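You operate a simulated robot arm through the tools that you are given. There is no shell and no other tool. Be economical: measure what you need, move in short steps, check, and stop when the job is done.

The job below is to be done with a simulated robot arm. You get a single attempt, and the scene is never put back.

JOB
Close the glue pot and wipe the glue off the bench.
Fine: brush in its tub, lid on the pot, rag back where it lay.

The check looks at the end state, three seconds after you hand in, the way a careful person would. Anything else that was tipped, shoved, dropped, spilled or broken makes it a failure. A push-on lid holds only when it is set on centred and level and pressed home; a screw cap is set on level and turned clockwise until tight.

ROBOT AND FRAMES
A 7-joint arm with a two-finger parallel gripper, fixed in place. Base frame: the origin is at the foot of the arm, x ahead of it, y to its left, z up; the work surface is at about z = 0. Readings come in mm, degrees, newtons and seconds.
With the tool pointing down near the work surface it reaches from about 220 to 580 mm from the base axis. Its first joint turns from -66.0 to 66.0 degrees. Payload 2.5 kg.
The tool frame sits at the grasp point between the pads (the TCP): z along the fingers, y along the line on which they close. The tips reach 23 mm beyond it. The gripper opens to 94 mm. The fingers are 38 mm wide and 10 mm thick; the gripper's body (54 by 96 mm) begins 39 mm behind the TCP.
Orientation is that of the tool frame in the base frame, as [roll, pitch, yaw] about the fixed x, y, z axes, in that order (R = Rz(yaw) Ry(pitch) Rx(roll)). With the fingers straight down and closing along the base's y, the tool's x points along the base's -x, its y along +y and its z along -z.

CONTROLS
- The arm moves only by the tool nudge_tool. Its argument "deltas" is a list of rows, each an object (a shift or turn left out is 0, a gripper value left out holds the last) with "translation": the shift along the tool's x, y, z in units of 50 mm (1.0 is 50 mm), a list of three; "turn": the turn, a rotation vector about the tool's x, y, z in units of 5 degrees (1.0 is 5 degrees), a list of three; "jaw": the opening, from 0 (shut) to 1 (fully open). In form: [{"translation": [x, y, z], "turn": [rx, ry, rz], "jaw": jaw}, ...]. A call has 1 to 20 rows; each row shifts and turns the commanded pose from where the row before left it, along the tool's axes as they then stand. A call with a number of a shift or a turn outside -1 to 1 is refused whole. Rows are played at 5 a second. More than 50 mm and 8.6 degrees between two rows, or a gripper value outside its range, and nothing of the call is played. Where a pose cannot be reached the arm comes as near as it can. A force on the tool above 40 N (or 10 N above the force at the start of the call, whichever is more), or a blocked arm, ends the call early, and 0.2 s more pass. Each finger travels about 108 mm/s and halts on what it meets, pressing with about 33 N; the grip force reading is that of the motor and also rises with nothing between the fingers. The clock runs only during rows and for 0.2 s after the last one: add rows that do not move to give the fingers time. The reply holds the time, the measured pose of the TCP, the force on the tool along the base axes, the opening and the grip force, in the units named above and with some noise, and new pictures: "show" is both (left out), scene, wrist or none.
- Cameras (640 x 400 px; columns grow to the right, rows downward): "scene" is fixed at [95.1, -392.7, 553]; the picture's right is [0.96, -0.28, 0.00], its down [-0.14, -0.47, -0.87] and it looks along [0.25, 0.83, -0.49] (base axes); focal length 331 px, centre (320, 200). "wrist" rides on the gripper at [86, 16, -75] in the tool frame; the picture's right is [-0.18, 0.98, 0.00], its down [-0.58, -0.11, -0.81] and it looks along [-0.79, -0.15, 0.59] (tool axes); focal length 243 px, centre (320, 200). There is no depth. A picture from a camera that has moved, and an enlarged one, comes with that camera's place and axes in the base frame and with its lens.
- inspect(camera, box): a new picture of the part [left, top, right, bottom] of that camera's present view, enlarged. The clock stands still meanwhile.
- job_done(): hands the job in; it is judged then, once.

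Work in short steps. Places have to be worked out from the pictures, the camera data and where the tool is seen: move nearer, look again, correct. Check each grasp and each placing, and mend what went wrong. You have 120 turns and 200 pictures in all, those below and enlarged ones among them. Open the gripper and draw the arm clear of the work before you hand the job in, unless the task says otherwise; then end with one line.

The tools are called by a JSON object that holds its "op" and its "data". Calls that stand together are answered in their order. nudge_tool: Moves the arm, as the interface text tells. Its arguments: {"type":"object","properties":{"deltas":{"type":"array","items":{"type":"object","properties":{"translation":{"type":"array","items":{"type":"number"}},"turn":{"type":"array","items":{"type":"number"}},"jaw":{"type":"number"}}}},"show":{"type":"string","enum":["both","scene","wrist","none"]}},"required":["deltas"]} The other tools are called the same way: inspect (camera, box) takes an enlarged picture of a part of a camera's view; job_done () hands the job in.

At the start:

```text
time_s: 0.0
tool_pos: [443.7, 88.1, 271.3]
ee_rot: [180.0, 0.0, 180.0]
ft_force: [0.5, 0.3, 0.1]
finger_gap: 94.2
grasp_force: 0.1
```

scene: 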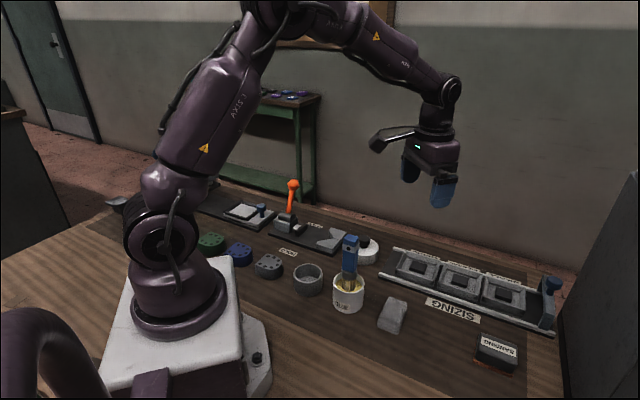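
wrist: 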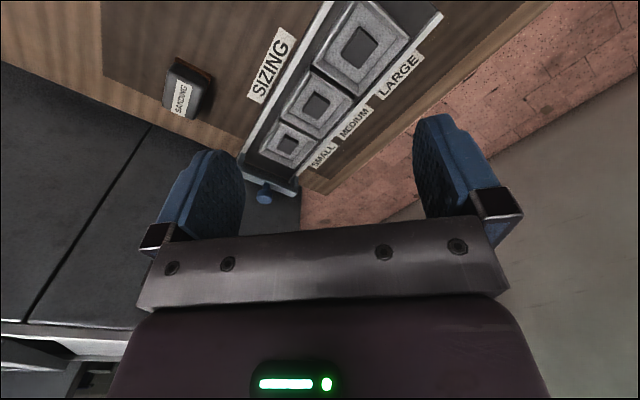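

I start by enlarging the work area in the scene picture to identify pot, brush, lid, tub, rag and glue.

{"op": "inspect", "data": {"camera": "scene", "box": [260, 220, 420, 340]}}

{"op": "inspect", "data": {"camera": "scene", "box": [180, 160, 400, 300]}}

{"op": "inspect", "data": {"camera": "scene", "box": [360, 230, 580, 380]}}

```text
3.33 times, centred on (340, 280) of scene
camera zoom: at [95.1, -392.7, 553.0], right [0.96, -0.28, 0.0], down [-0.14, -0.47, -0.87], along [0.25, 0.83, -0.49], focal length 1103 px, centre (253, -67)
```

zoom: 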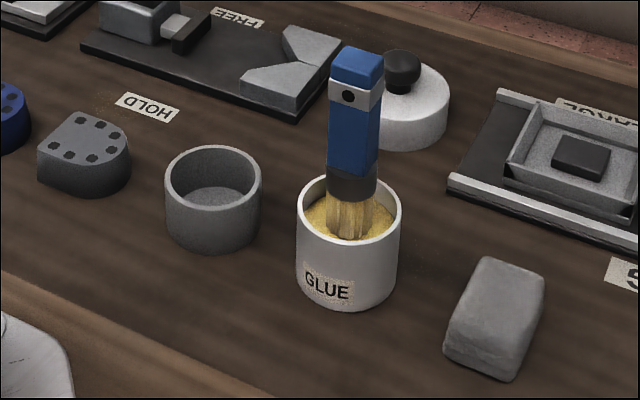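

```text
2.86 times, centred on (290, 230) of scene
camera zoom: at [95.1, -392.7, 553.0], right [0.96, -0.28, 0.0], down [-0.14, -0.47, -0.87], along [0.25, 0.83, -0.49], focal length 946 px, centre (406, 114)
```

zoom: 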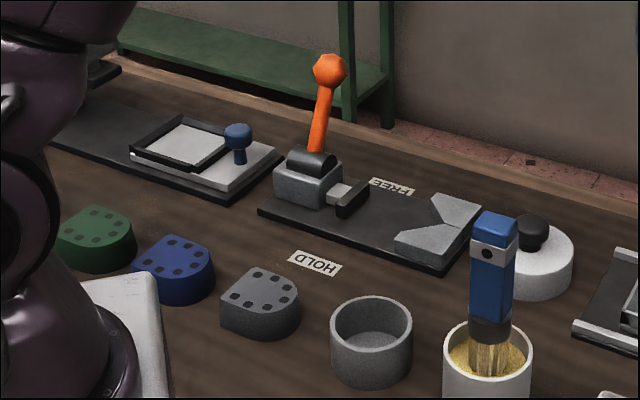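

```text
2.67 times, centred on (470, 305) of scene
camera zoom: at [95.1, -392.7, 553.0], right [0.96, -0.28, 0.0], down [-0.14, -0.47, -0.87], along [0.25, 0.83, -0.49], focal length 883 px, centre (-80, -80)
```

zoom: 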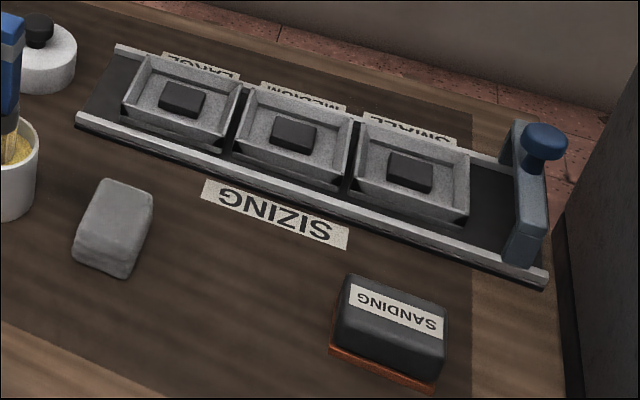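

Seen: pot with brush standing in it at about (302,82), grey tub at about (229,150), white lid with black knob at about (404,219), rag at about (373,16). The glue isn't visible yet, so I draw back with a tilt to look with the wrist camera.

{"op": "nudge_tool", "data": {"deltas": [{"translation": [0.8, 0, -0.2]}, {"translation": [0.8, 0, -0.2]}, {"translation": [0.8, 0, -0.2]}, {"translation": [0.8, 0, -0.2]}, {"translation": [0.8, 0, 0], "turn": [0, 1, 0]}, {"turn": [0, 1, 0]}, {"turn": [0, 1, 0]}, {"turn": [0, 1, 0]}, {"turn": [0, 1, 0]}]}}

```text
time_s: 2.0
tool_pos: [243.3, 88.9, 310.8]
ee_rot: [-180.0, -25.1, -179.9]
ft_force: [-0.1, 0.2, 0.1]
finger_gap: 94.3
grasp_force: 0.0
camera wrist: at [197.5, 105.7, 416.7], right [0.17, 0.98, -0.08], down [0.87, -0.11, 0.48], along [0.47, -0.15, -0.87], focal length 243 px, centre (320, 200)
```

scene: 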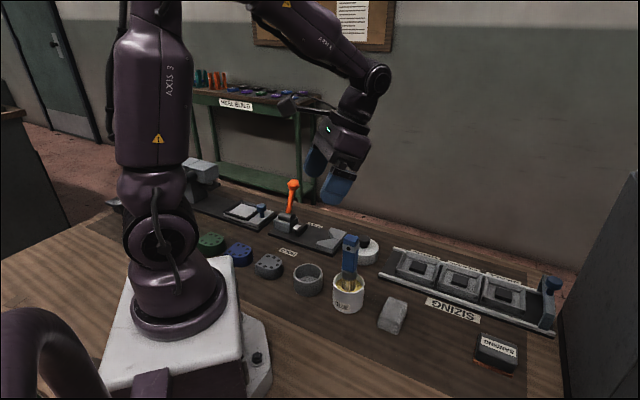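
wrist: 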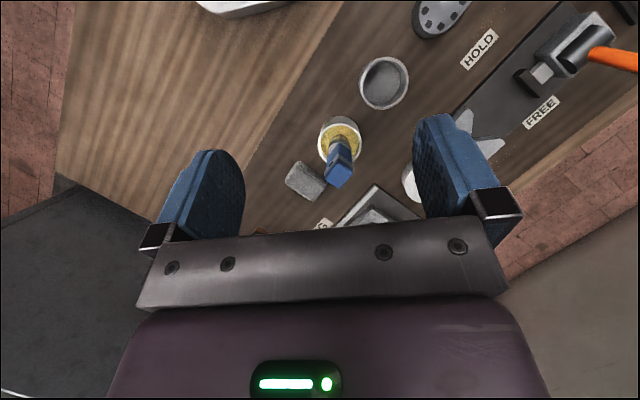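

The wrist camera is mounted upside down (picture down is away from the base); I enlarge the region around the pot and rag.

{"op": "inspect", "data": {"camera": "wrist", "box": [240, 40, 480, 240]}}

```text
2.00 times, centred on (360, 140) of wrist
camera zoom: at [197.5, 105.7, 416.7], right [0.17, 0.98, -0.08], down [0.87, -0.11, 0.48], along [0.47, -0.15, -0.87], focal length 485 px, centre (240, 320)
```

zoom: 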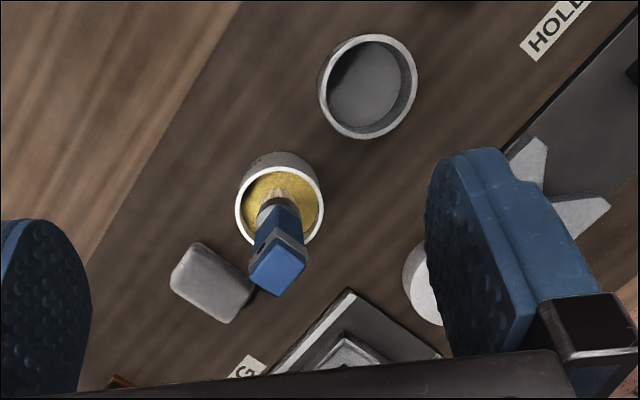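

No glue patch seen yet. I zoom tighter on the bench in the scene picture.

{"op": "inspect", "data": {"camera": "scene", "box": [355, 255, 435, 305]}}

{"op": "inspect", "data": {"camera": "scene", "box": [200, 230, 360, 330]}}

{"op": "inspect", "data": {"camera": "scene", "box": [340, 290, 500, 390]}}

{"op": "inspect", "data": {"camera": "scene", "box": [220, 300, 380, 400]}}

```text
8.00 times, centred on (395, 280) of scene
camera zoom: at [95.1, -392.7, 553.0], right [0.96, -0.28, 0.0], down [-0.14, -0.47, -0.87], along [0.25, 0.83, -0.49], focal length 2648 px, centre (-280, -440)
```

zoom: 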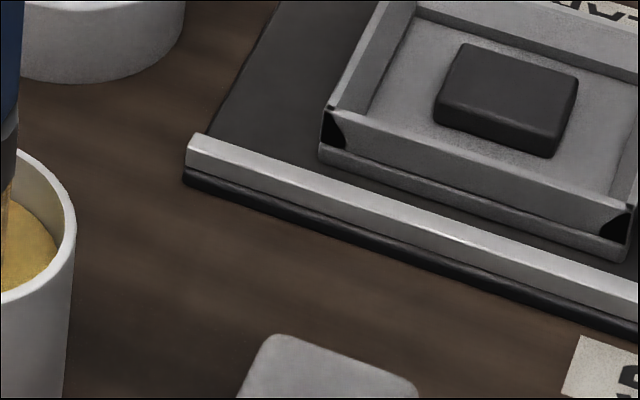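

```text
4.00 times, centred on (280, 280) of scene
camera zoom: at [95.1, -392.7, 553.0], right [0.96, -0.28, 0.0], down [-0.14, -0.47, -0.87], along [0.25, 0.83, -0.49], focal length 1324 px, centre (480, -120)
```

zoom: 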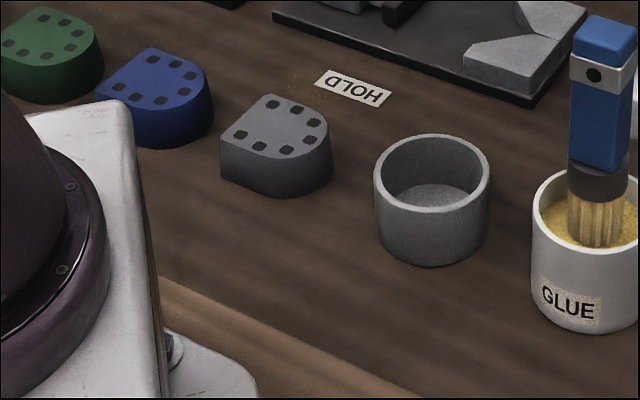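

```text
4.00 times, centred on (420, 340) of scene
camera zoom: at [95.1, -392.7, 553.0], right [0.96, -0.28, 0.0], down [-0.14, -0.47, -0.87], along [0.25, 0.83, -0.49], focal length 1324 px, centre (-80, -360)
```

zoom: 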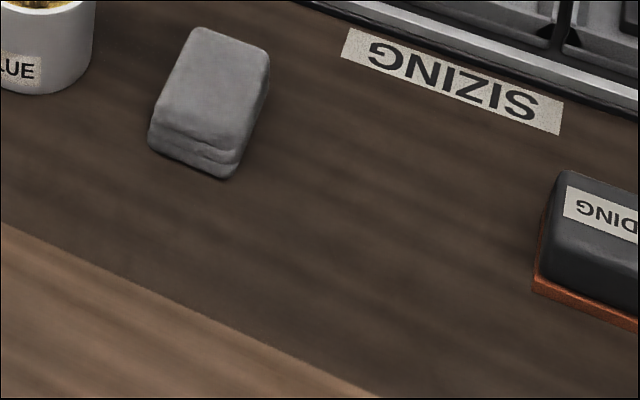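

```text
4.00 times, centred on (300, 350) of scene
camera zoom: at [95.1, -392.7, 553.0], right [0.96, -0.28, 0.0], down [-0.14, -0.47, -0.87], along [0.25, 0.83, -0.49], focal length 1324 px, centre (400, -400)
```

zoom: 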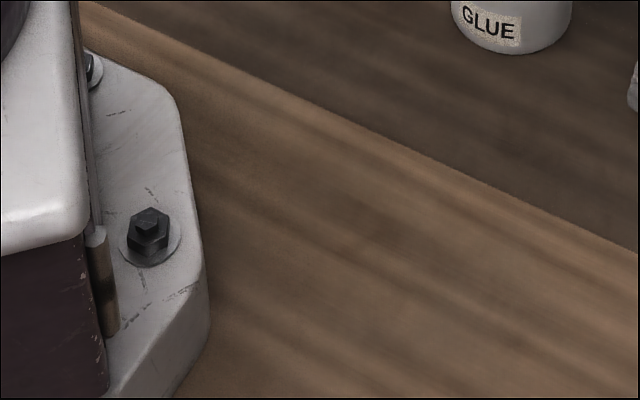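

A faint brownish patch shows near the HOLD label; I zoom there and on the far left and right areas.

{"op": "inspect", "data": {"camera": "scene", "box": [256, 230, 320, 270]}}

{"op": "inspect", "data": {"camera": "wrist", "box": [400, 0, 640, 150]}}

{"op": "inspect", "data": {"camera": "scene", "box": [352, 265, 392, 290]}}

{"op": "nudge_tool", "data": {"deltas": [{"turn": [0, -1, 0]}, {"turn": [0, -1, 0]}, {"turn": [0, -1, 0]}, {"turn": [0, -1, 0]}, {"turn": [0, -1, 0]}], "show": "wrist"}}

```text
10.00 times, centred on (288, 250) of scene
camera zoom: at [95.1, -392.7, 553.0], right [0.96, -0.28, 0.0], down [-0.14, -0.47, -0.87], along [0.25, 0.83, -0.49], focal length 3310 px, centre (640, -300)
```

zoom: 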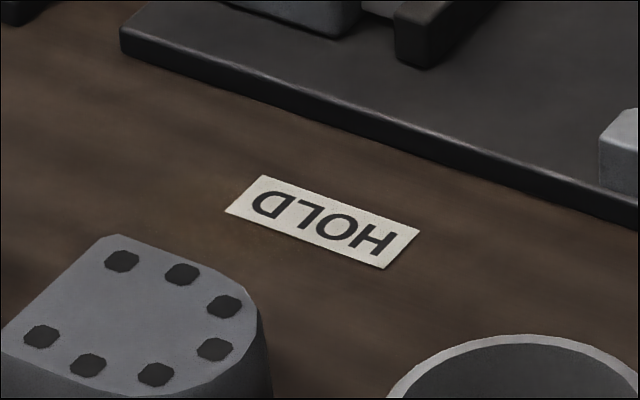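

```text
2.67 times, centred on (520, 75) of wrist
camera zoom: at [197.5, 105.7, 416.7], right [0.17, 0.98, -0.08], down [0.87, -0.11, 0.48], along [0.47, -0.15, -0.87], focal length 647 px, centre (-213, 533)
```

zoom: 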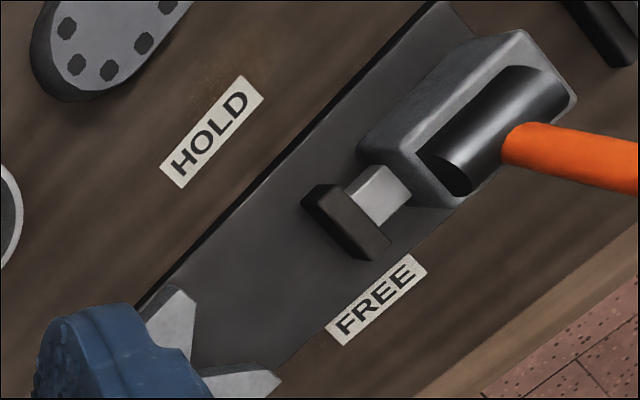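

```text
16.00 times, centred on (372, 278) of scene
camera zoom: at [95.1, -392.7, 553.0], right [0.96, -0.28, 0.0], down [-0.14, -0.47, -0.87], along [0.25, 0.83, -0.49], focal length 5296 px, centre (-512, -1040)
```

zoom: 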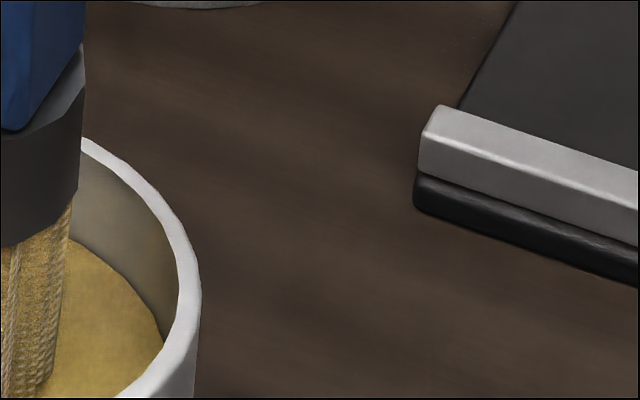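

```text
time_s: 3.2
tool_pos: [245.2, 88.1, 311.9]
ee_rot: [-180.0, -0.1, -180.0]
ft_force: [0.4, -0.3, -0.1]
finger_gap: 94.0
grasp_force: 0.1
camera wrist: at [157.6, 105.6, 386.8], right [0.18, 0.98, 0.0], down [0.58, -0.11, 0.81], along [0.79, -0.15, -0.59], focal length 243 px, centre (320, 200)
```

wrist: 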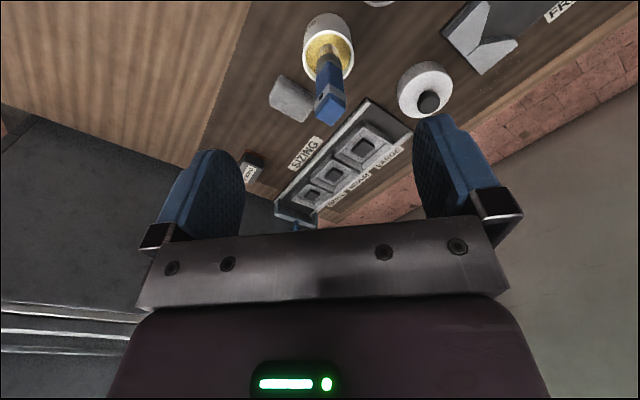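

I zoom into this new view around the pot and the lid.

{"op": "inspect", "data": {"camera": "wrist", "box": [230, 0, 430, 125]}}

{"op": "inspect", "data": {"camera": "wrist", "box": [320, 0, 480, 100]}}

{"op": "inspect", "data": {"camera": "wrist", "box": [200, 110, 400, 235]}}

```text
3.20 times, centred on (330, 62) of wrist
camera zoom: at [157.6, 105.6, 386.8], right [0.18, 0.98, 0.0], down [0.58, -0.11, 0.81], along [0.79, -0.15, -0.59], focal length 776 px, centre (288, 640)
```

zoom: 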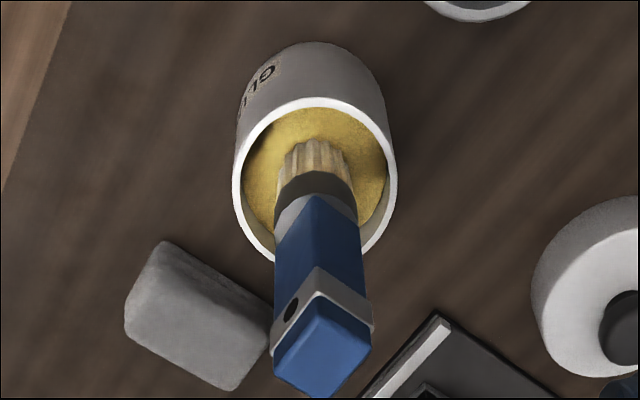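

```text
4.00 times, centred on (400, 50) of wrist
camera zoom: at [157.6, 105.6, 386.8], right [0.18, 0.98, 0.0], down [0.58, -0.11, 0.81], along [0.79, -0.15, -0.59], focal length 970 px, centre (0, 800)
```

zoom: 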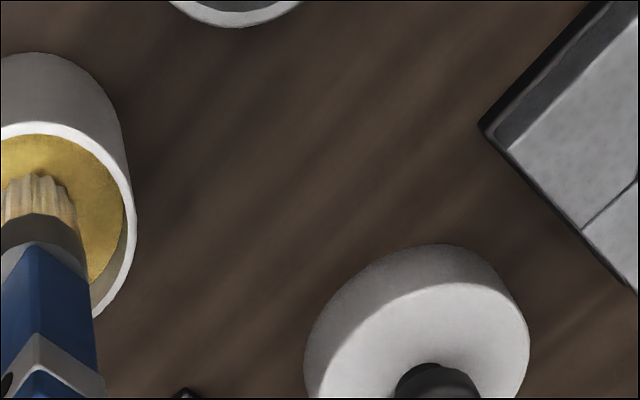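

```text
3.20 times, centred on (300, 172) of wrist
camera zoom: at [157.6, 105.6, 386.8], right [0.18, 0.98, 0.0], down [0.58, -0.11, 0.81], along [0.79, -0.15, -0.59], focal length 776 px, centre (384, 288)
```

zoom: 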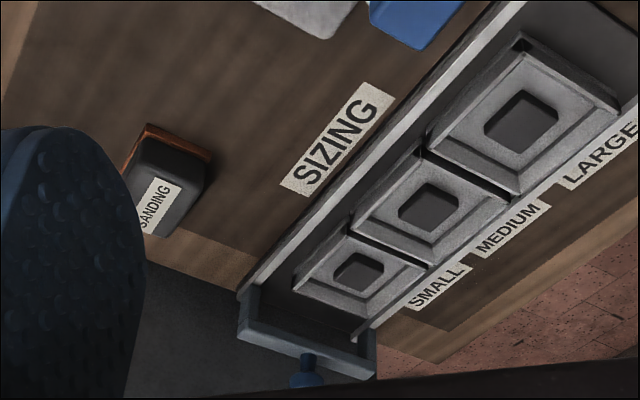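

No glue is visible on open bench; it may lie under something (rag, pot) or drip. First the brush: I move above it at x≈302, y≈82 and look.

{"op": "nudge_tool", "data": {"deltas": [{"translation": [-0.6, 0, 0.5]}, {"translation": [-0.54, -0.12, 0.5]}, {}]}}

{"op": "inspect", "data": {"camera": "wrist", "box": [200, 0, 440, 150]}}

{"op": "inspect", "data": {"camera": "scene", "box": [280, 180, 420, 310]}}

```text
time_s: 4.0
tool_pos: [301.2, 82.3, 261.3]
ee_rot: [-180.0, 0.1, 180.0]
ft_force: [0.3, 1.2, -0.6]
finger_gap: 94.1
grasp_force: 0.0
camera wrist: at [215.6, 99.8, 336.7], right [0.18, 0.98, 0.0], down [0.58, -0.11, 0.81], along [0.79, -0.15, -0.59], focal length 243 px, centre (320, 200)
```

scene: 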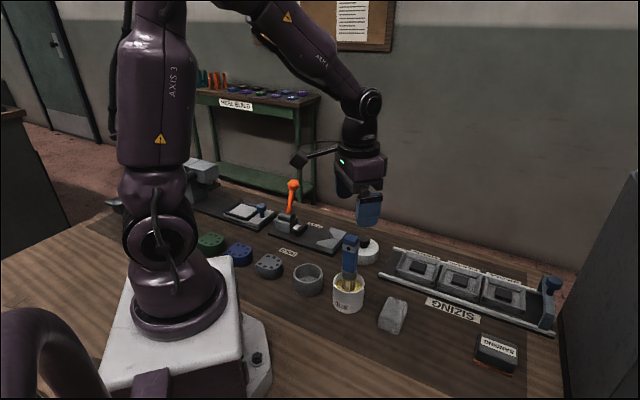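
wrist: 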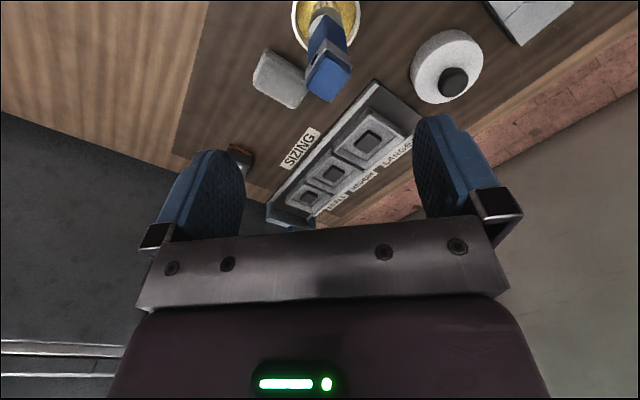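

```text
2.67 times, centred on (320, 75) of wrist
camera zoom: at [215.6, 99.8, 336.7], right [0.18, 0.98, 0.0], down [0.58, -0.11, 0.81], along [0.79, -0.15, -0.59], focal length 647 px, centre (320, 533)
```

zoom: 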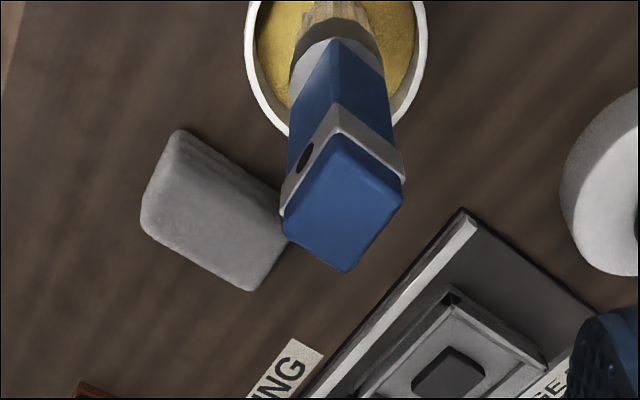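

```text
3.08 times, centred on (350, 245) of scene
camera zoom: at [95.1, -392.7, 553.0], right [0.96, -0.28, 0.0], down [-0.14, -0.47, -0.87], along [0.25, 0.83, -0.49], focal length 1018 px, centre (228, 62)
```

zoom: 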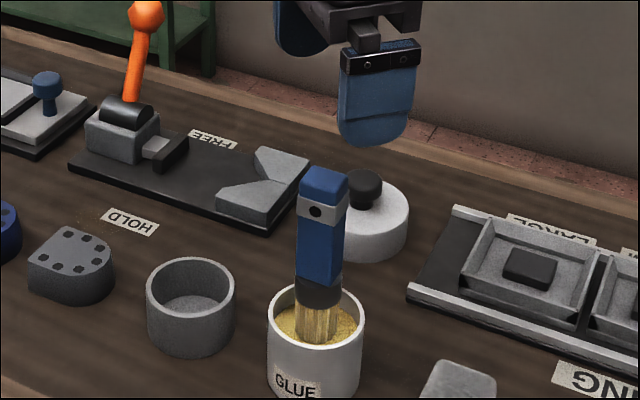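

Triangulating, the brush handle is ~22 mm square, top at about (301,90,172), with faces turned about 40°. I centre over it, turn the gripper by -40° about its z, and look.

{"op": "nudge_tool", "data": {"deltas": [{"translation": [0, 0.15, 0], "turn": [0, 0, -1]}, {"turn": [0, 0, -1]}, {"turn": [0, 0, -1]}, {"turn": [0, 0, -1]}, {"turn": [0, 0, -1]}, {"turn": [0, 0, -1]}, {"turn": [0, 0, -1]}, {"turn": [0, 0, -1]}, {}], "show": "wrist"}}

{"op": "inspect", "data": {"camera": "wrist", "box": [200, 0, 440, 150]}}

{"op": "inspect", "data": {"camera": "scene", "box": [280, 180, 420, 310]}}

```text
time_s: 6.0
tool_pos: [300.5, 90.1, 261.3]
ee_rot: [180.0, 0.1, -139.9]
ft_force: [-0.3, -0.1, -0.1]
finger_gap: 93.9
grasp_force: 0.0
camera wrist: at [224.7, 47.6, 337.1], right [-0.49, 0.87, 0.0], down [0.52, 0.29, 0.81], along [0.7, 0.4, -0.59], focal length 243 px, centre (320, 200)
```

wrist: 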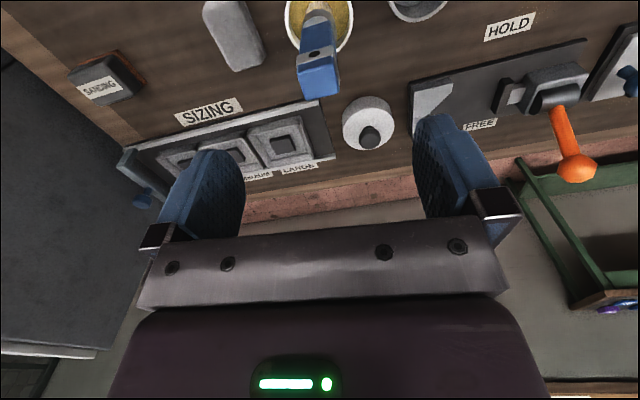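

```text
2.67 times, centred on (320, 75) of wrist
camera zoom: at [224.7, 47.6, 337.1], right [-0.49, 0.87, 0.0], down [0.52, 0.29, 0.81], along [0.7, 0.4, -0.59], focal length 647 px, centre (320, 533)
```

zoom: 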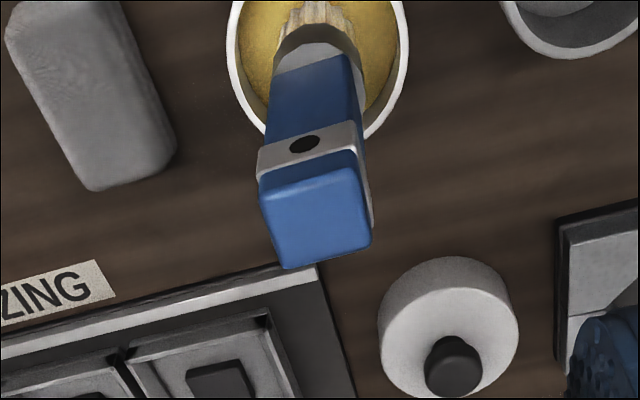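

```text
3.08 times, centred on (350, 245) of scene
camera zoom: at [95.1, -392.7, 553.0], right [0.96, -0.28, 0.0], down [-0.14, -0.47, -0.87], along [0.25, 0.83, -0.49], focal length 1018 px, centre (228, 62)
```

zoom: 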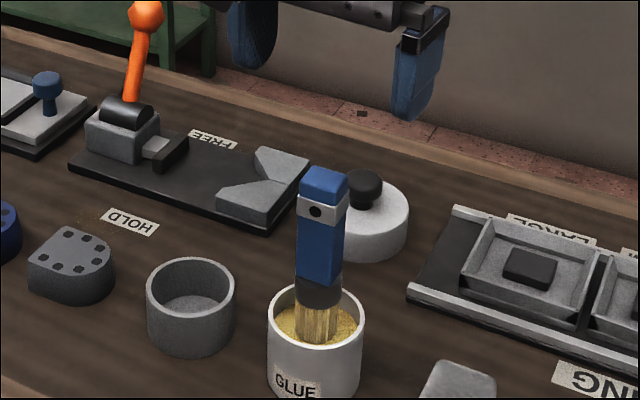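

Refined: handle centre (300.5,90.5), faces at 45°, ~24×21 mm. I turn 5° more and descend to z≈143, staying clear of the handle top, then close.

{"op": "nudge_tool", "data": {"deltas": [{"turn": [0, 0, -1]}, {"translation": [0, 0, 0.8]}, {"translation": [0, 0, 0.8]}, {"translation": [0, 0, 0.4]}, {"translation": [0, 0, 0.36]}, {}]}}

{"op": "inspect", "data": {"camera": "scene", "box": [280, 180, 420, 310]}}

```text
time_s: 7.4
tool_pos: [301.1, 90.1, 141.9]
ee_rot: [179.9, 0.0, -134.9]
ft_force: [0.1, -0.7, -0.2]
finger_gap: 94.0
grasp_force: 0.1
camera wrist: at [228.6, 41.6, 218.2], right [-0.57, 0.82, 0.0], down [0.49, 0.33, 0.81], along [0.67, 0.46, -0.59], focal length 243 px, centre (320, 200)
```

scene: 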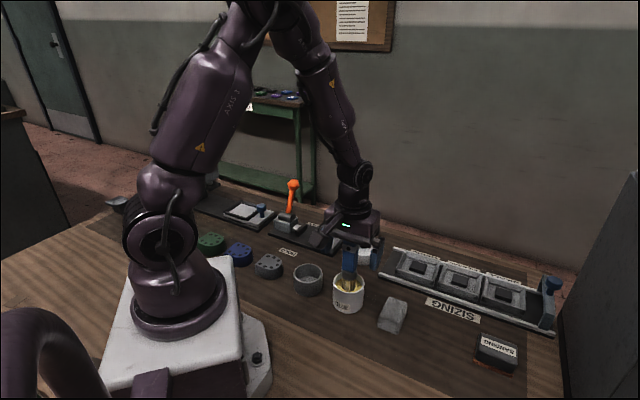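
wrist: 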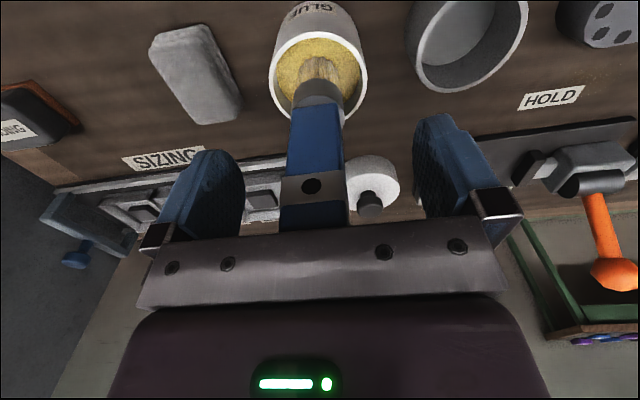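

```text
3.08 times, centred on (350, 245) of scene
camera zoom: at [95.1, -392.7, 553.0], right [0.96, -0.28, 0.0], down [-0.14, -0.47, -0.87], along [0.25, 0.83, -0.49], focal length 1018 px, centre (228, 62)
```

zoom: 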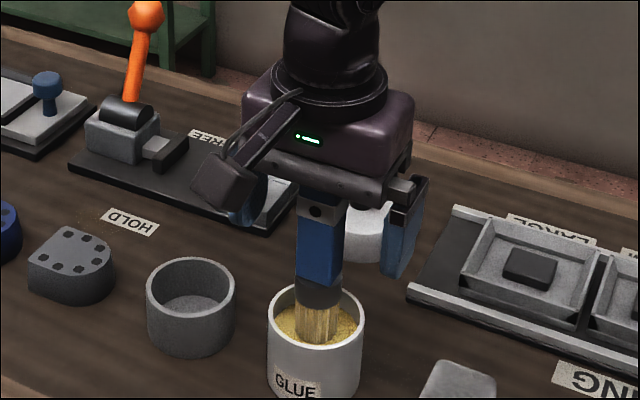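

Handle sits between the fingers, about 1.5 mm towards tool -y; I correct and close.

{"op": "nudge_tool", "data": {"deltas": [{"translation": [0, -0.03, 0]}, {"jaw": 0.15}, {"jaw": 0.1}, {"jaw": 0.1}, {"jaw": 0.1}, {"jaw": 0.1}]}}

```text
time_s: 8.8
tool_pos: [302.0, 89.4, 143.0]
ee_rot: [180.0, 0.0, -135.0]
ft_force: [0.7, 0.3, 0.0]
finger_gap: 27.6
grasp_force: 33.3
camera wrist: at [229.8, 40.6, 218.5], right [-0.56, 0.83, 0.0], down [0.49, 0.33, 0.81], along [0.67, 0.46, -0.59], focal length 243 px, centre (320, 200)
```

scene: 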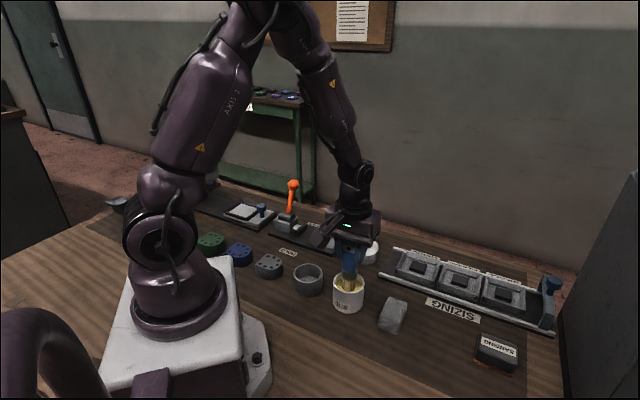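
wrist: 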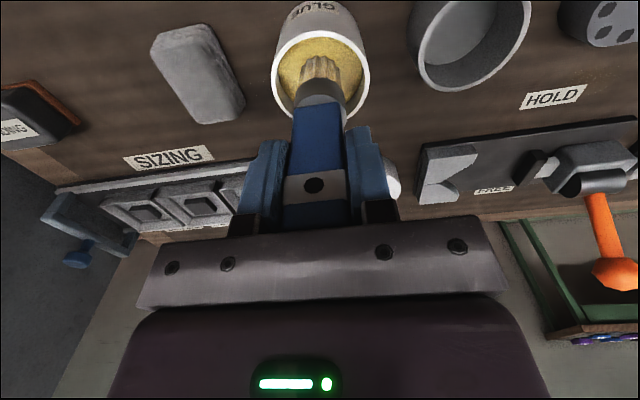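

Grip holds at 27.6 mm. I lift slowly straight up out of the pot and pause over it so any drip falls inside.

{"op": "nudge_tool", "data": {"deltas": [{"translation": [0, 0, -0.2]}, {"translation": [0, 0, -0.3]}, {"translation": [0, 0, -0.5]}, {"translation": [0, 0, -0.5]}, {}, {}, {}, {}, {}, {}]}}

{"op": "inspect", "data": {"camera": "scene", "box": [270, 180, 430, 330]}}

{"op": "inspect", "data": {"camera": "wrist", "box": [200, 0, 560, 225]}}

```text
time_s: 11.0
tool_pos: [300.9, 88.6, 218.6]
ee_rot: [-180.0, 0.0, -135.0]
ft_force: [0.1, -0.4, -0.7]
finger_gap: 27.5
grasp_force: 33.1
camera wrist: at [229.5, 40.2, 294.2], right [-0.56, 0.83, 0.0], down [0.49, 0.33, 0.81], along [0.67, 0.46, -0.59], focal length 243 px, centre (320, 200)
```

scene: 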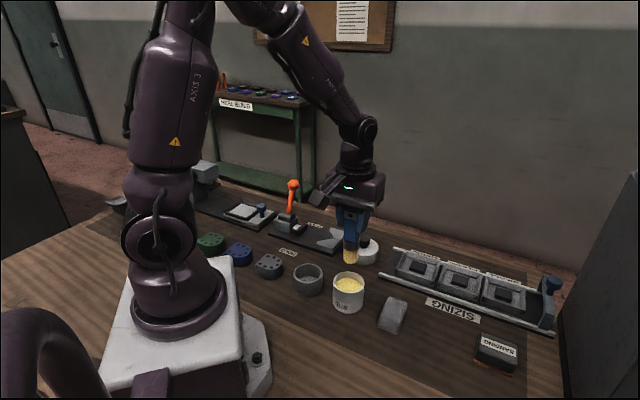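
wrist: 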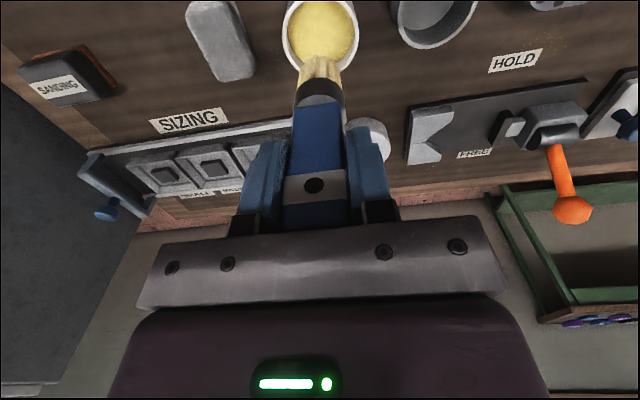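

```text
2.67 times, centred on (350, 255) of scene
camera zoom: at [95.1, -392.7, 553.0], right [0.96, -0.28, 0.0], down [-0.14, -0.47, -0.87], along [0.25, 0.83, -0.49], focal length 883 px, centre (240, 53)
```

zoom: 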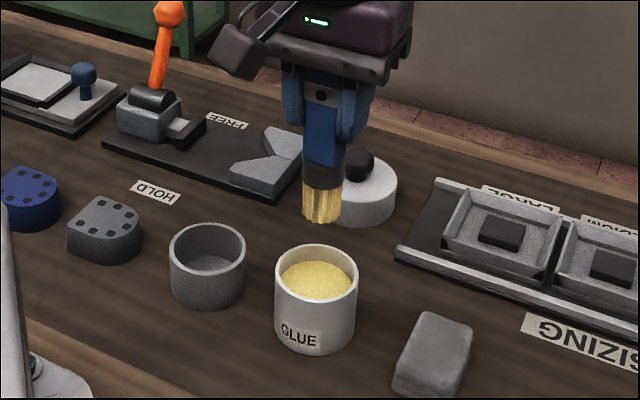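

```text
1.78 times, centred on (380, 112) of wrist
camera zoom: at [229.5, 40.2, 294.2], right [-0.56, 0.83, 0.0], down [0.49, 0.33, 0.81], along [0.67, 0.46, -0.59], focal length 431 px, centre (213, 356)
```

zoom: 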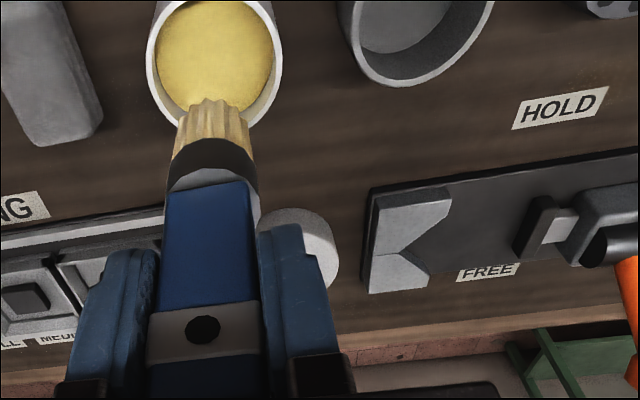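

The brush is clear, tip about 106 mm below TCP; pot surface undisturbed. Tub centre estimated at (229,157), so I move along tool y by 99 mm and look.

{"op": "nudge_tool", "data": {"deltas": [{"translation": [0, 0.5, 0]}, {"translation": [0.05, 0.5, 0]}, {"translation": [0, 0.5, 0]}, {"translation": [0, 0.48, 0]}, {}]}}

{"op": "inspect", "data": {"camera": "scene", "box": [230, 180, 390, 330]}}

{"op": "inspect", "data": {"camera": "wrist", "box": [140, 0, 500, 225]}}

```text
time_s: 12.2
tool_pos: [230.0, 157.1, 216.8]
ee_rot: [-179.9, 0.0, -135.0]
ft_force: [0.0, 1.5, -1.0]
finger_gap: 27.6
grasp_force: 33.0
camera wrist: at [157.6, 108.8, 293.4], right [-0.56, 0.83, 0.0], down [0.49, 0.33, 0.81], along [0.67, 0.46, -0.59], focal length 243 px, centre (320, 200)
```

scene: 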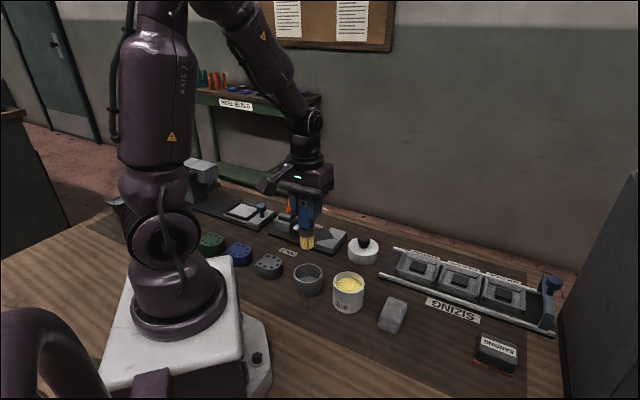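
wrist: 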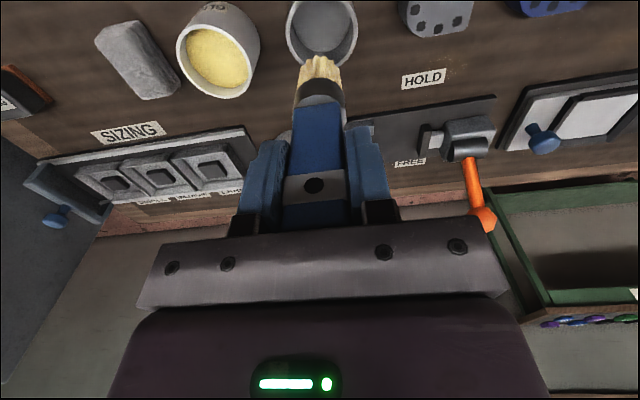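

```text
2.67 times, centred on (310, 255) of scene
camera zoom: at [95.1, -392.7, 553.0], right [0.96, -0.28, 0.0], down [-0.14, -0.47, -0.87], along [0.25, 0.83, -0.49], focal length 883 px, centre (347, 53)
```

zoom: 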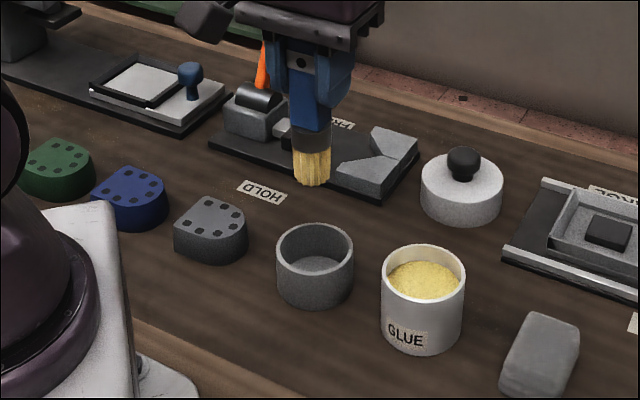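

```text
1.78 times, centred on (320, 112) of wrist
camera zoom: at [157.6, 108.8, 293.4], right [-0.56, 0.83, 0.0], down [0.49, 0.33, 0.81], along [0.67, 0.46, -0.59], focal length 431 px, centre (320, 356)
```

zoom: 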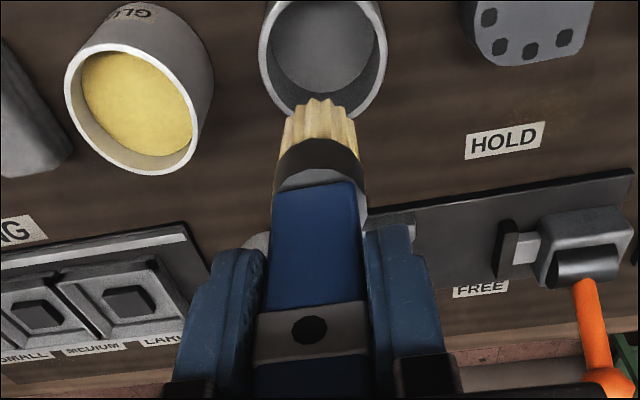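

Brush is over the tub within about 2 mm; I correct and lower to just above the estimated floor contact.

{"op": "nudge_tool", "data": {"deltas": [{"translation": [0, 0.04, 0.4]}, {"translation": [0, 0, 0.6]}, {"translation": [0, 0, 0.5]}, {"translation": [0, 0, 0.3]}, {"translation": [0, 0, 0.1]}, {}]}}

{"op": "inspect", "data": {"camera": "scene", "box": [250, 210, 370, 310]}}

{"op": "inspect", "data": {"camera": "wrist", "box": [140, 0, 500, 225]}}

```text
time_s: 13.6
tool_pos: [229.2, 158.3, 122.8]
ee_rot: [179.9, 0.1, -135.0]
ft_force: [-1.0, -0.1, 0.0]
finger_gap: 27.7
grasp_force: 32.7
camera wrist: at [156.7, 110.0, 198.5], right [-0.56, 0.83, 0.0], down [0.49, 0.33, 0.81], along [0.67, 0.46, -0.59], focal length 243 px, centre (320, 200)
```

scene: 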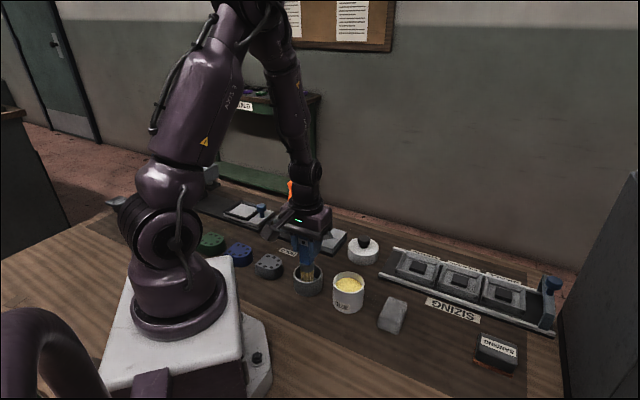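
wrist: 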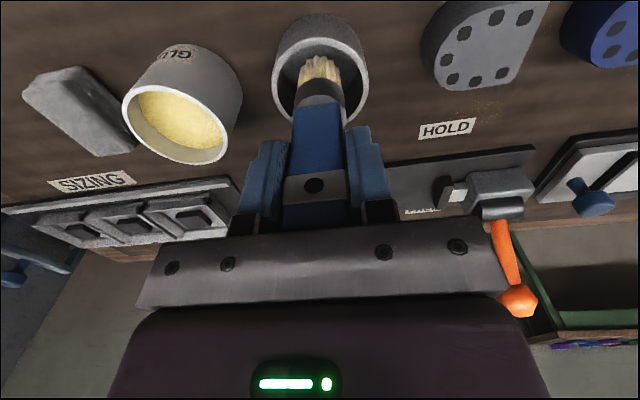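

```text
4.00 times, centred on (310, 260) of scene
camera zoom: at [95.1, -392.7, 553.0], right [0.96, -0.28, 0.0], down [-0.14, -0.47, -0.87], along [0.25, 0.83, -0.49], focal length 1324 px, centre (360, -40)
```

zoom: 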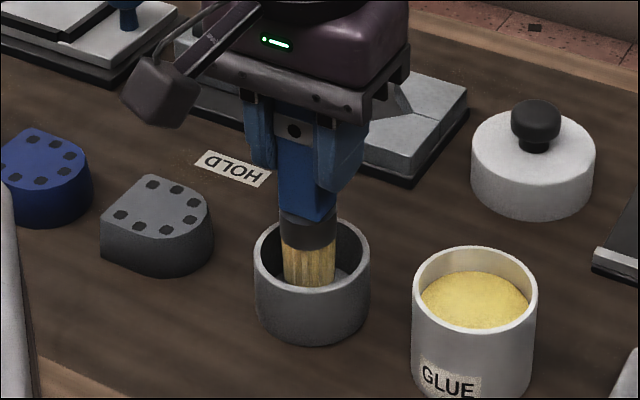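

```text
1.78 times, centred on (320, 112) of wrist
camera zoom: at [156.7, 110.0, 198.5], right [-0.56, 0.83, 0.0], down [0.49, 0.33, 0.81], along [0.67, 0.46, -0.59], focal length 431 px, centre (320, 356)
```

zoom: 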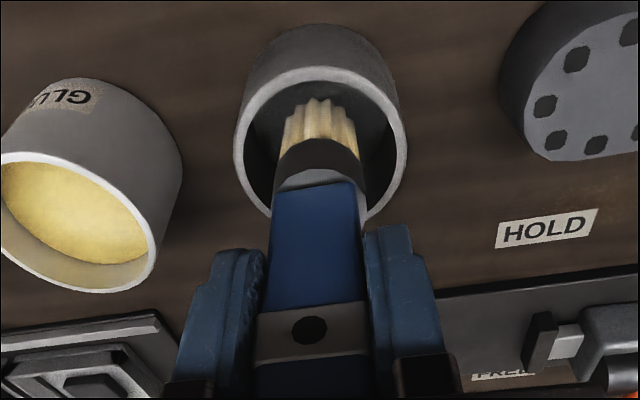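

Brush is inside the tub, centred. I lower in 2 mm steps watching for contact force.

{"op": "nudge_tool", "data": {"deltas": [{"translation": [0, 0, 0.06]}, {"translation": [0, 0, 0.06]}, {}], "show": "none"}}

{"op": "nudge_tool", "data": {"deltas": [{"translation": [0, 0, 0.04]}, {"translation": [0, 0, 0.04]}, {}], "show": "none"}}

{"op": "nudge_tool", "data": {"deltas": [{"translation": [0, 0, 0.03]}, {}], "show": "none"}}

```text
time_s: 14.4
tool_pos: [228.8, 157.5, 116.7]
ee_rot: [-179.9, 0.0, -135.0]
ft_force: [0.0, 0.3, -1.2]
finger_gap: 27.4
grasp_force: 33.6
```

```text
time_s: 15.2
tool_pos: [228.5, 156.7, 113.3]
ee_rot: [179.9, 0.0, -135.0]
ft_force: [-0.4, 0.0, -0.6]
finger_gap: 27.4
grasp_force: 32.7
```

```text
time_s: 15.8
tool_pos: [228.8, 158.7, 111.9]
ee_rot: [-179.9, 0.0, -135.1]
ft_force: [0.1, -0.8, -1.2]
finger_gap: 27.4
grasp_force: 33.1
```

No contact yet; continuing in small steps.

{"op": "nudge_tool", "data": {"deltas": [{"translation": [0, 0, 0.03]}, {}], "show": "none"}}

{"op": "nudge_tool", "data": {"deltas": [{"translation": [0, 0, 0.03]}, {}], "show": "none"}}

{"op": "nudge_tool", "data": {"deltas": [{"translation": [0, 0, 0.03]}, {}], "show": "scene"}}

```text
time_s: 16.4
tool_pos: [228.3, 157.9, 110.7]
ee_rot: [-180.0, -0.1, -135.0]
ft_force: [0.4, 0.1, -0.4]
finger_gap: 27.4
grasp_force: 32.9
```

```text
time_s: 17.0
tool_pos: [228.9, 158.6, 108.3]
ee_rot: [180.0, 0.0, -135.0]
ft_force: [0.9, -0.1, -0.9]
finger_gap: 27.5
grasp_force: 32.8
```

```text
time_s: 17.6
tool_pos: [229.2, 158.4, 106.8]
ee_rot: [180.0, 0.0, -135.0]
ft_force: [0.0, -0.3, -0.9]
finger_gap: 27.2
grasp_force: 33.0
```

scene: 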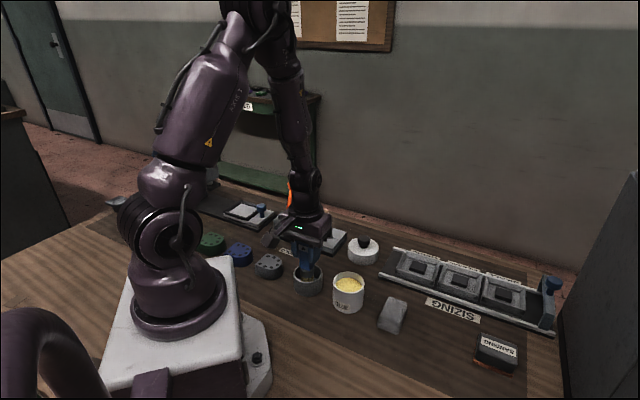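

Still free; continue lowering.

{"op": "nudge_tool", "data": {"deltas": [{"translation": [0, 0, 0.04]}, {}], "show": "none"}}

{"op": "nudge_tool", "data": {"deltas": [{"translation": [0, 0, 0.04]}, {}], "show": "none"}}

{"op": "nudge_tool", "data": {"deltas": [{"translation": [0, 0, 0.04]}, {}], "show": "none"}}

{"op": "inspect", "data": {"camera": "scene", "box": [250, 210, 370, 310]}}

```text
time_s: 18.2
tool_pos: [230.1, 157.9, 105.4]
ee_rot: [180.0, 0.0, -135.0]
ft_force: [-0.4, 0.0, -1.0]
finger_gap: 27.5
grasp_force: 32.6
```

```text
time_s: 18.8
tool_pos: [229.0, 157.3, 103.7]
ee_rot: [-180.0, 0.1, -135.0]
ft_force: [-4.3, -0.1, 25.6]
finger_gap: 27.5
grasp_force: 32.4
```

```text
time_s: 19.4
tool_pos: [229.8, 157.6, 102.3]
ee_rot: [180.0, 0.2, -135.1]
ft_force: [-0.4, 0.3, 25.7]
finger_gap: 27.9
grasp_force: 33.0
```

```text
4.00 times, centred on (310, 260) of scene
camera zoom: at [95.0, -392.7, 552.9], right [0.96, -0.28, 0.0], down [-0.14, -0.47, -0.87], along [0.25, 0.83, -0.49], focal length 1324 px, centre (360, -40)
```

zoom: 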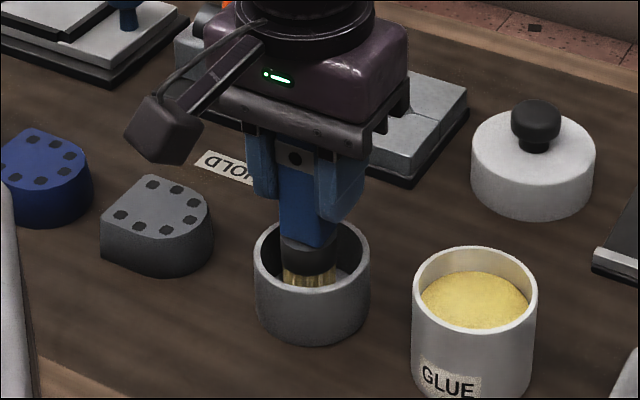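

Contact with the tub floor (25 N). I ease back up 1.5 mm and open the fingers slowly, partly.

{"op": "nudge_tool", "data": {"deltas": [{"translation": [0, 0, -0.03]}, {}, {"jaw": 0.33}, {"jaw": 0.37}, {"jaw": 0.45}, {"jaw": 0.6}, {}, {}]}}

{"op": "inspect", "data": {"camera": "wrist", "box": [140, 0, 500, 225]}}

```text
time_s: 21.2
tool_pos: [229.1, 157.7, 103.4]
ee_rot: [-179.9, 0.0, -135.0]
ft_force: [-0.1, 0.1, 0.2]
finger_gap: 56.3
grasp_force: 0.1
camera wrist: at [156.4, 109.8, 178.7], right [-0.56, 0.83, 0.0], down [0.49, 0.33, 0.81], along [0.67, 0.46, -0.59], focal length 243 px, centre (320, 200)
```

scene: 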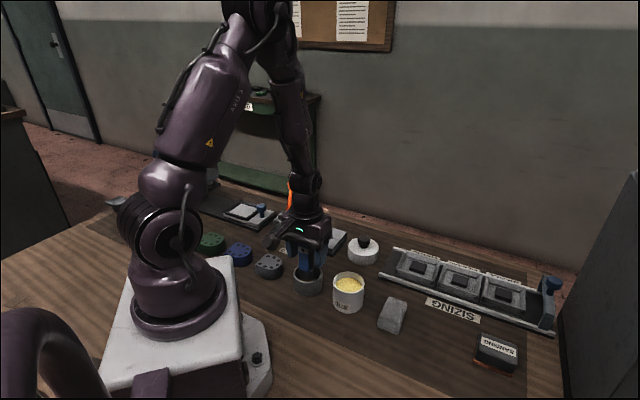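
wrist: 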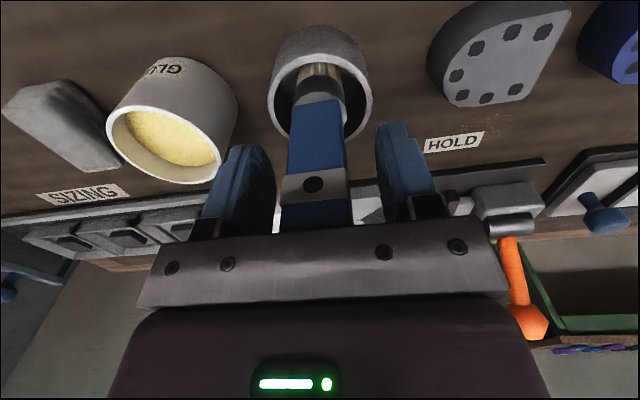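

```text
1.78 times, centred on (320, 112) of wrist
camera zoom: at [156.4, 109.8, 178.7], right [-0.56, 0.83, 0.0], down [0.49, 0.33, 0.81], along [0.67, 0.46, -0.59], focal length 431 px, centre (320, 356)
```

zoom: 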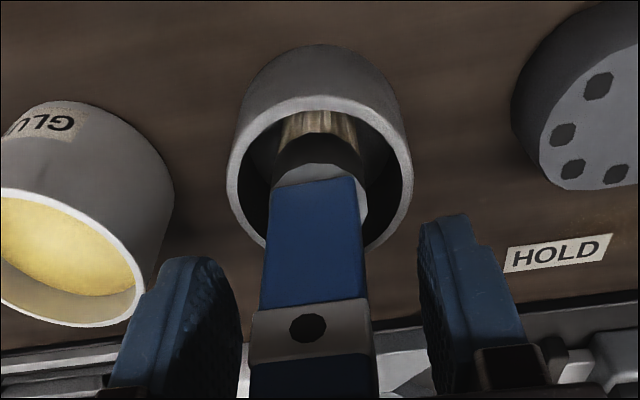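

Brush stands in the tub. I rise straight up and look around, including for glue on the bench.

{"op": "nudge_tool", "data": {"deltas": [{"translation": [0, 0, -0.4]}, {"translation": [0, 0, -0.8]}, {"translation": [0, 0, -1]}, {"translation": [0, 0, -1]}, {"translation": [0, 0, -0.5]}, {}]}}

{"op": "inspect", "data": {"camera": "wrist", "box": [60, 0, 420, 225]}}

{"op": "inspect", "data": {"camera": "scene", "box": [250, 210, 410, 330]}}

```text
time_s: 22.6
tool_pos: [229.2, 157.6, 287.7]
ee_rot: [180.0, 0.1, -135.0]
ft_force: [-0.1, 0.1, 0.5]
finger_gap: 56.3
grasp_force: 0.1
camera wrist: at [157.0, 109.7, 363.3], right [-0.56, 0.83, 0.0], down [0.49, 0.33, 0.81], along [0.67, 0.46, -0.59], focal length 243 px, centre (320, 200)
```

scene: 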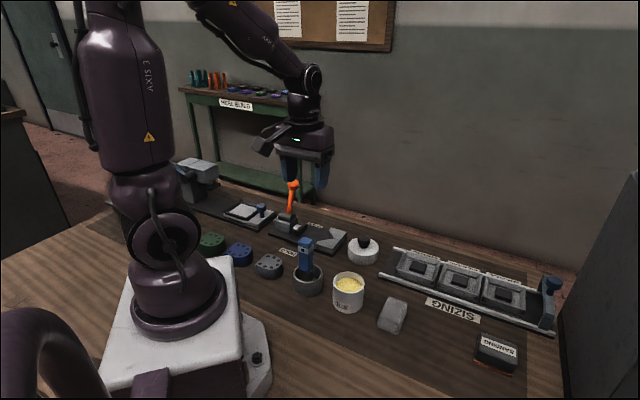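
wrist: 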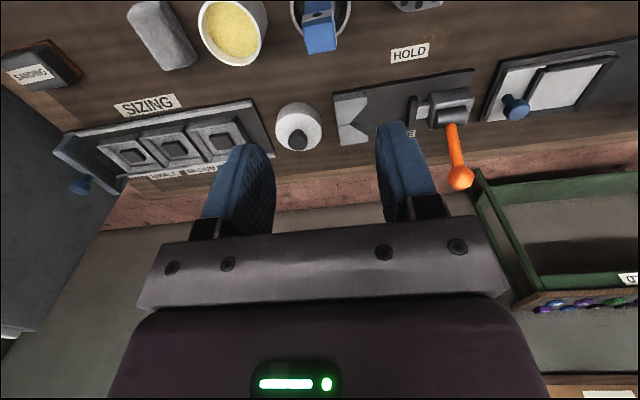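

```text
1.78 times, centred on (240, 112) of wrist
camera zoom: at [157.0, 109.7, 363.3], right [-0.56, 0.83, 0.0], down [0.49, 0.33, 0.81], along [0.67, 0.46, -0.59], focal length 431 px, centre (462, 356)
```

zoom: 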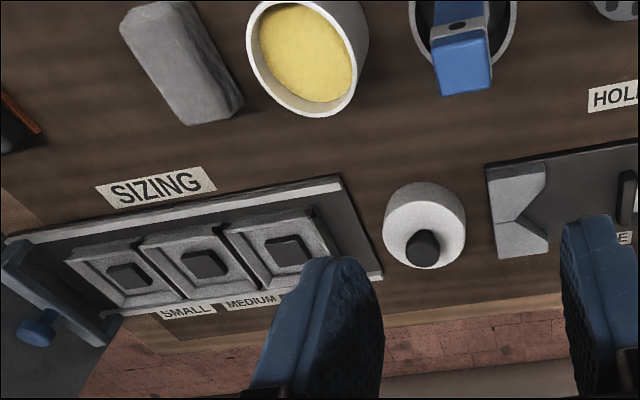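

```text
3.33 times, centred on (330, 270) of scene
camera zoom: at [95.1, -392.7, 553.0], right [0.96, -0.28, 0.0], down [-0.14, -0.47, -0.87], along [0.25, 0.83, -0.49], focal length 1103 px, centre (287, -33)
```

zoom: 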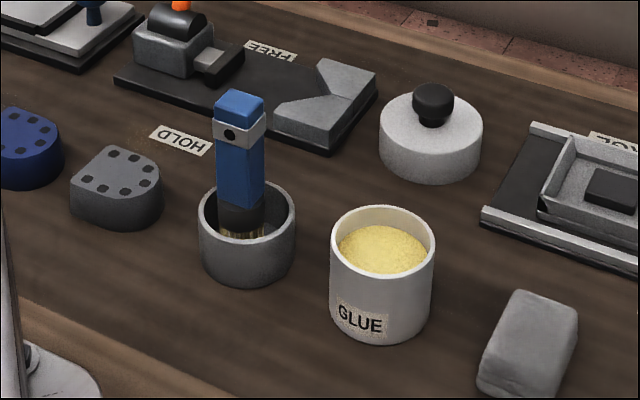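

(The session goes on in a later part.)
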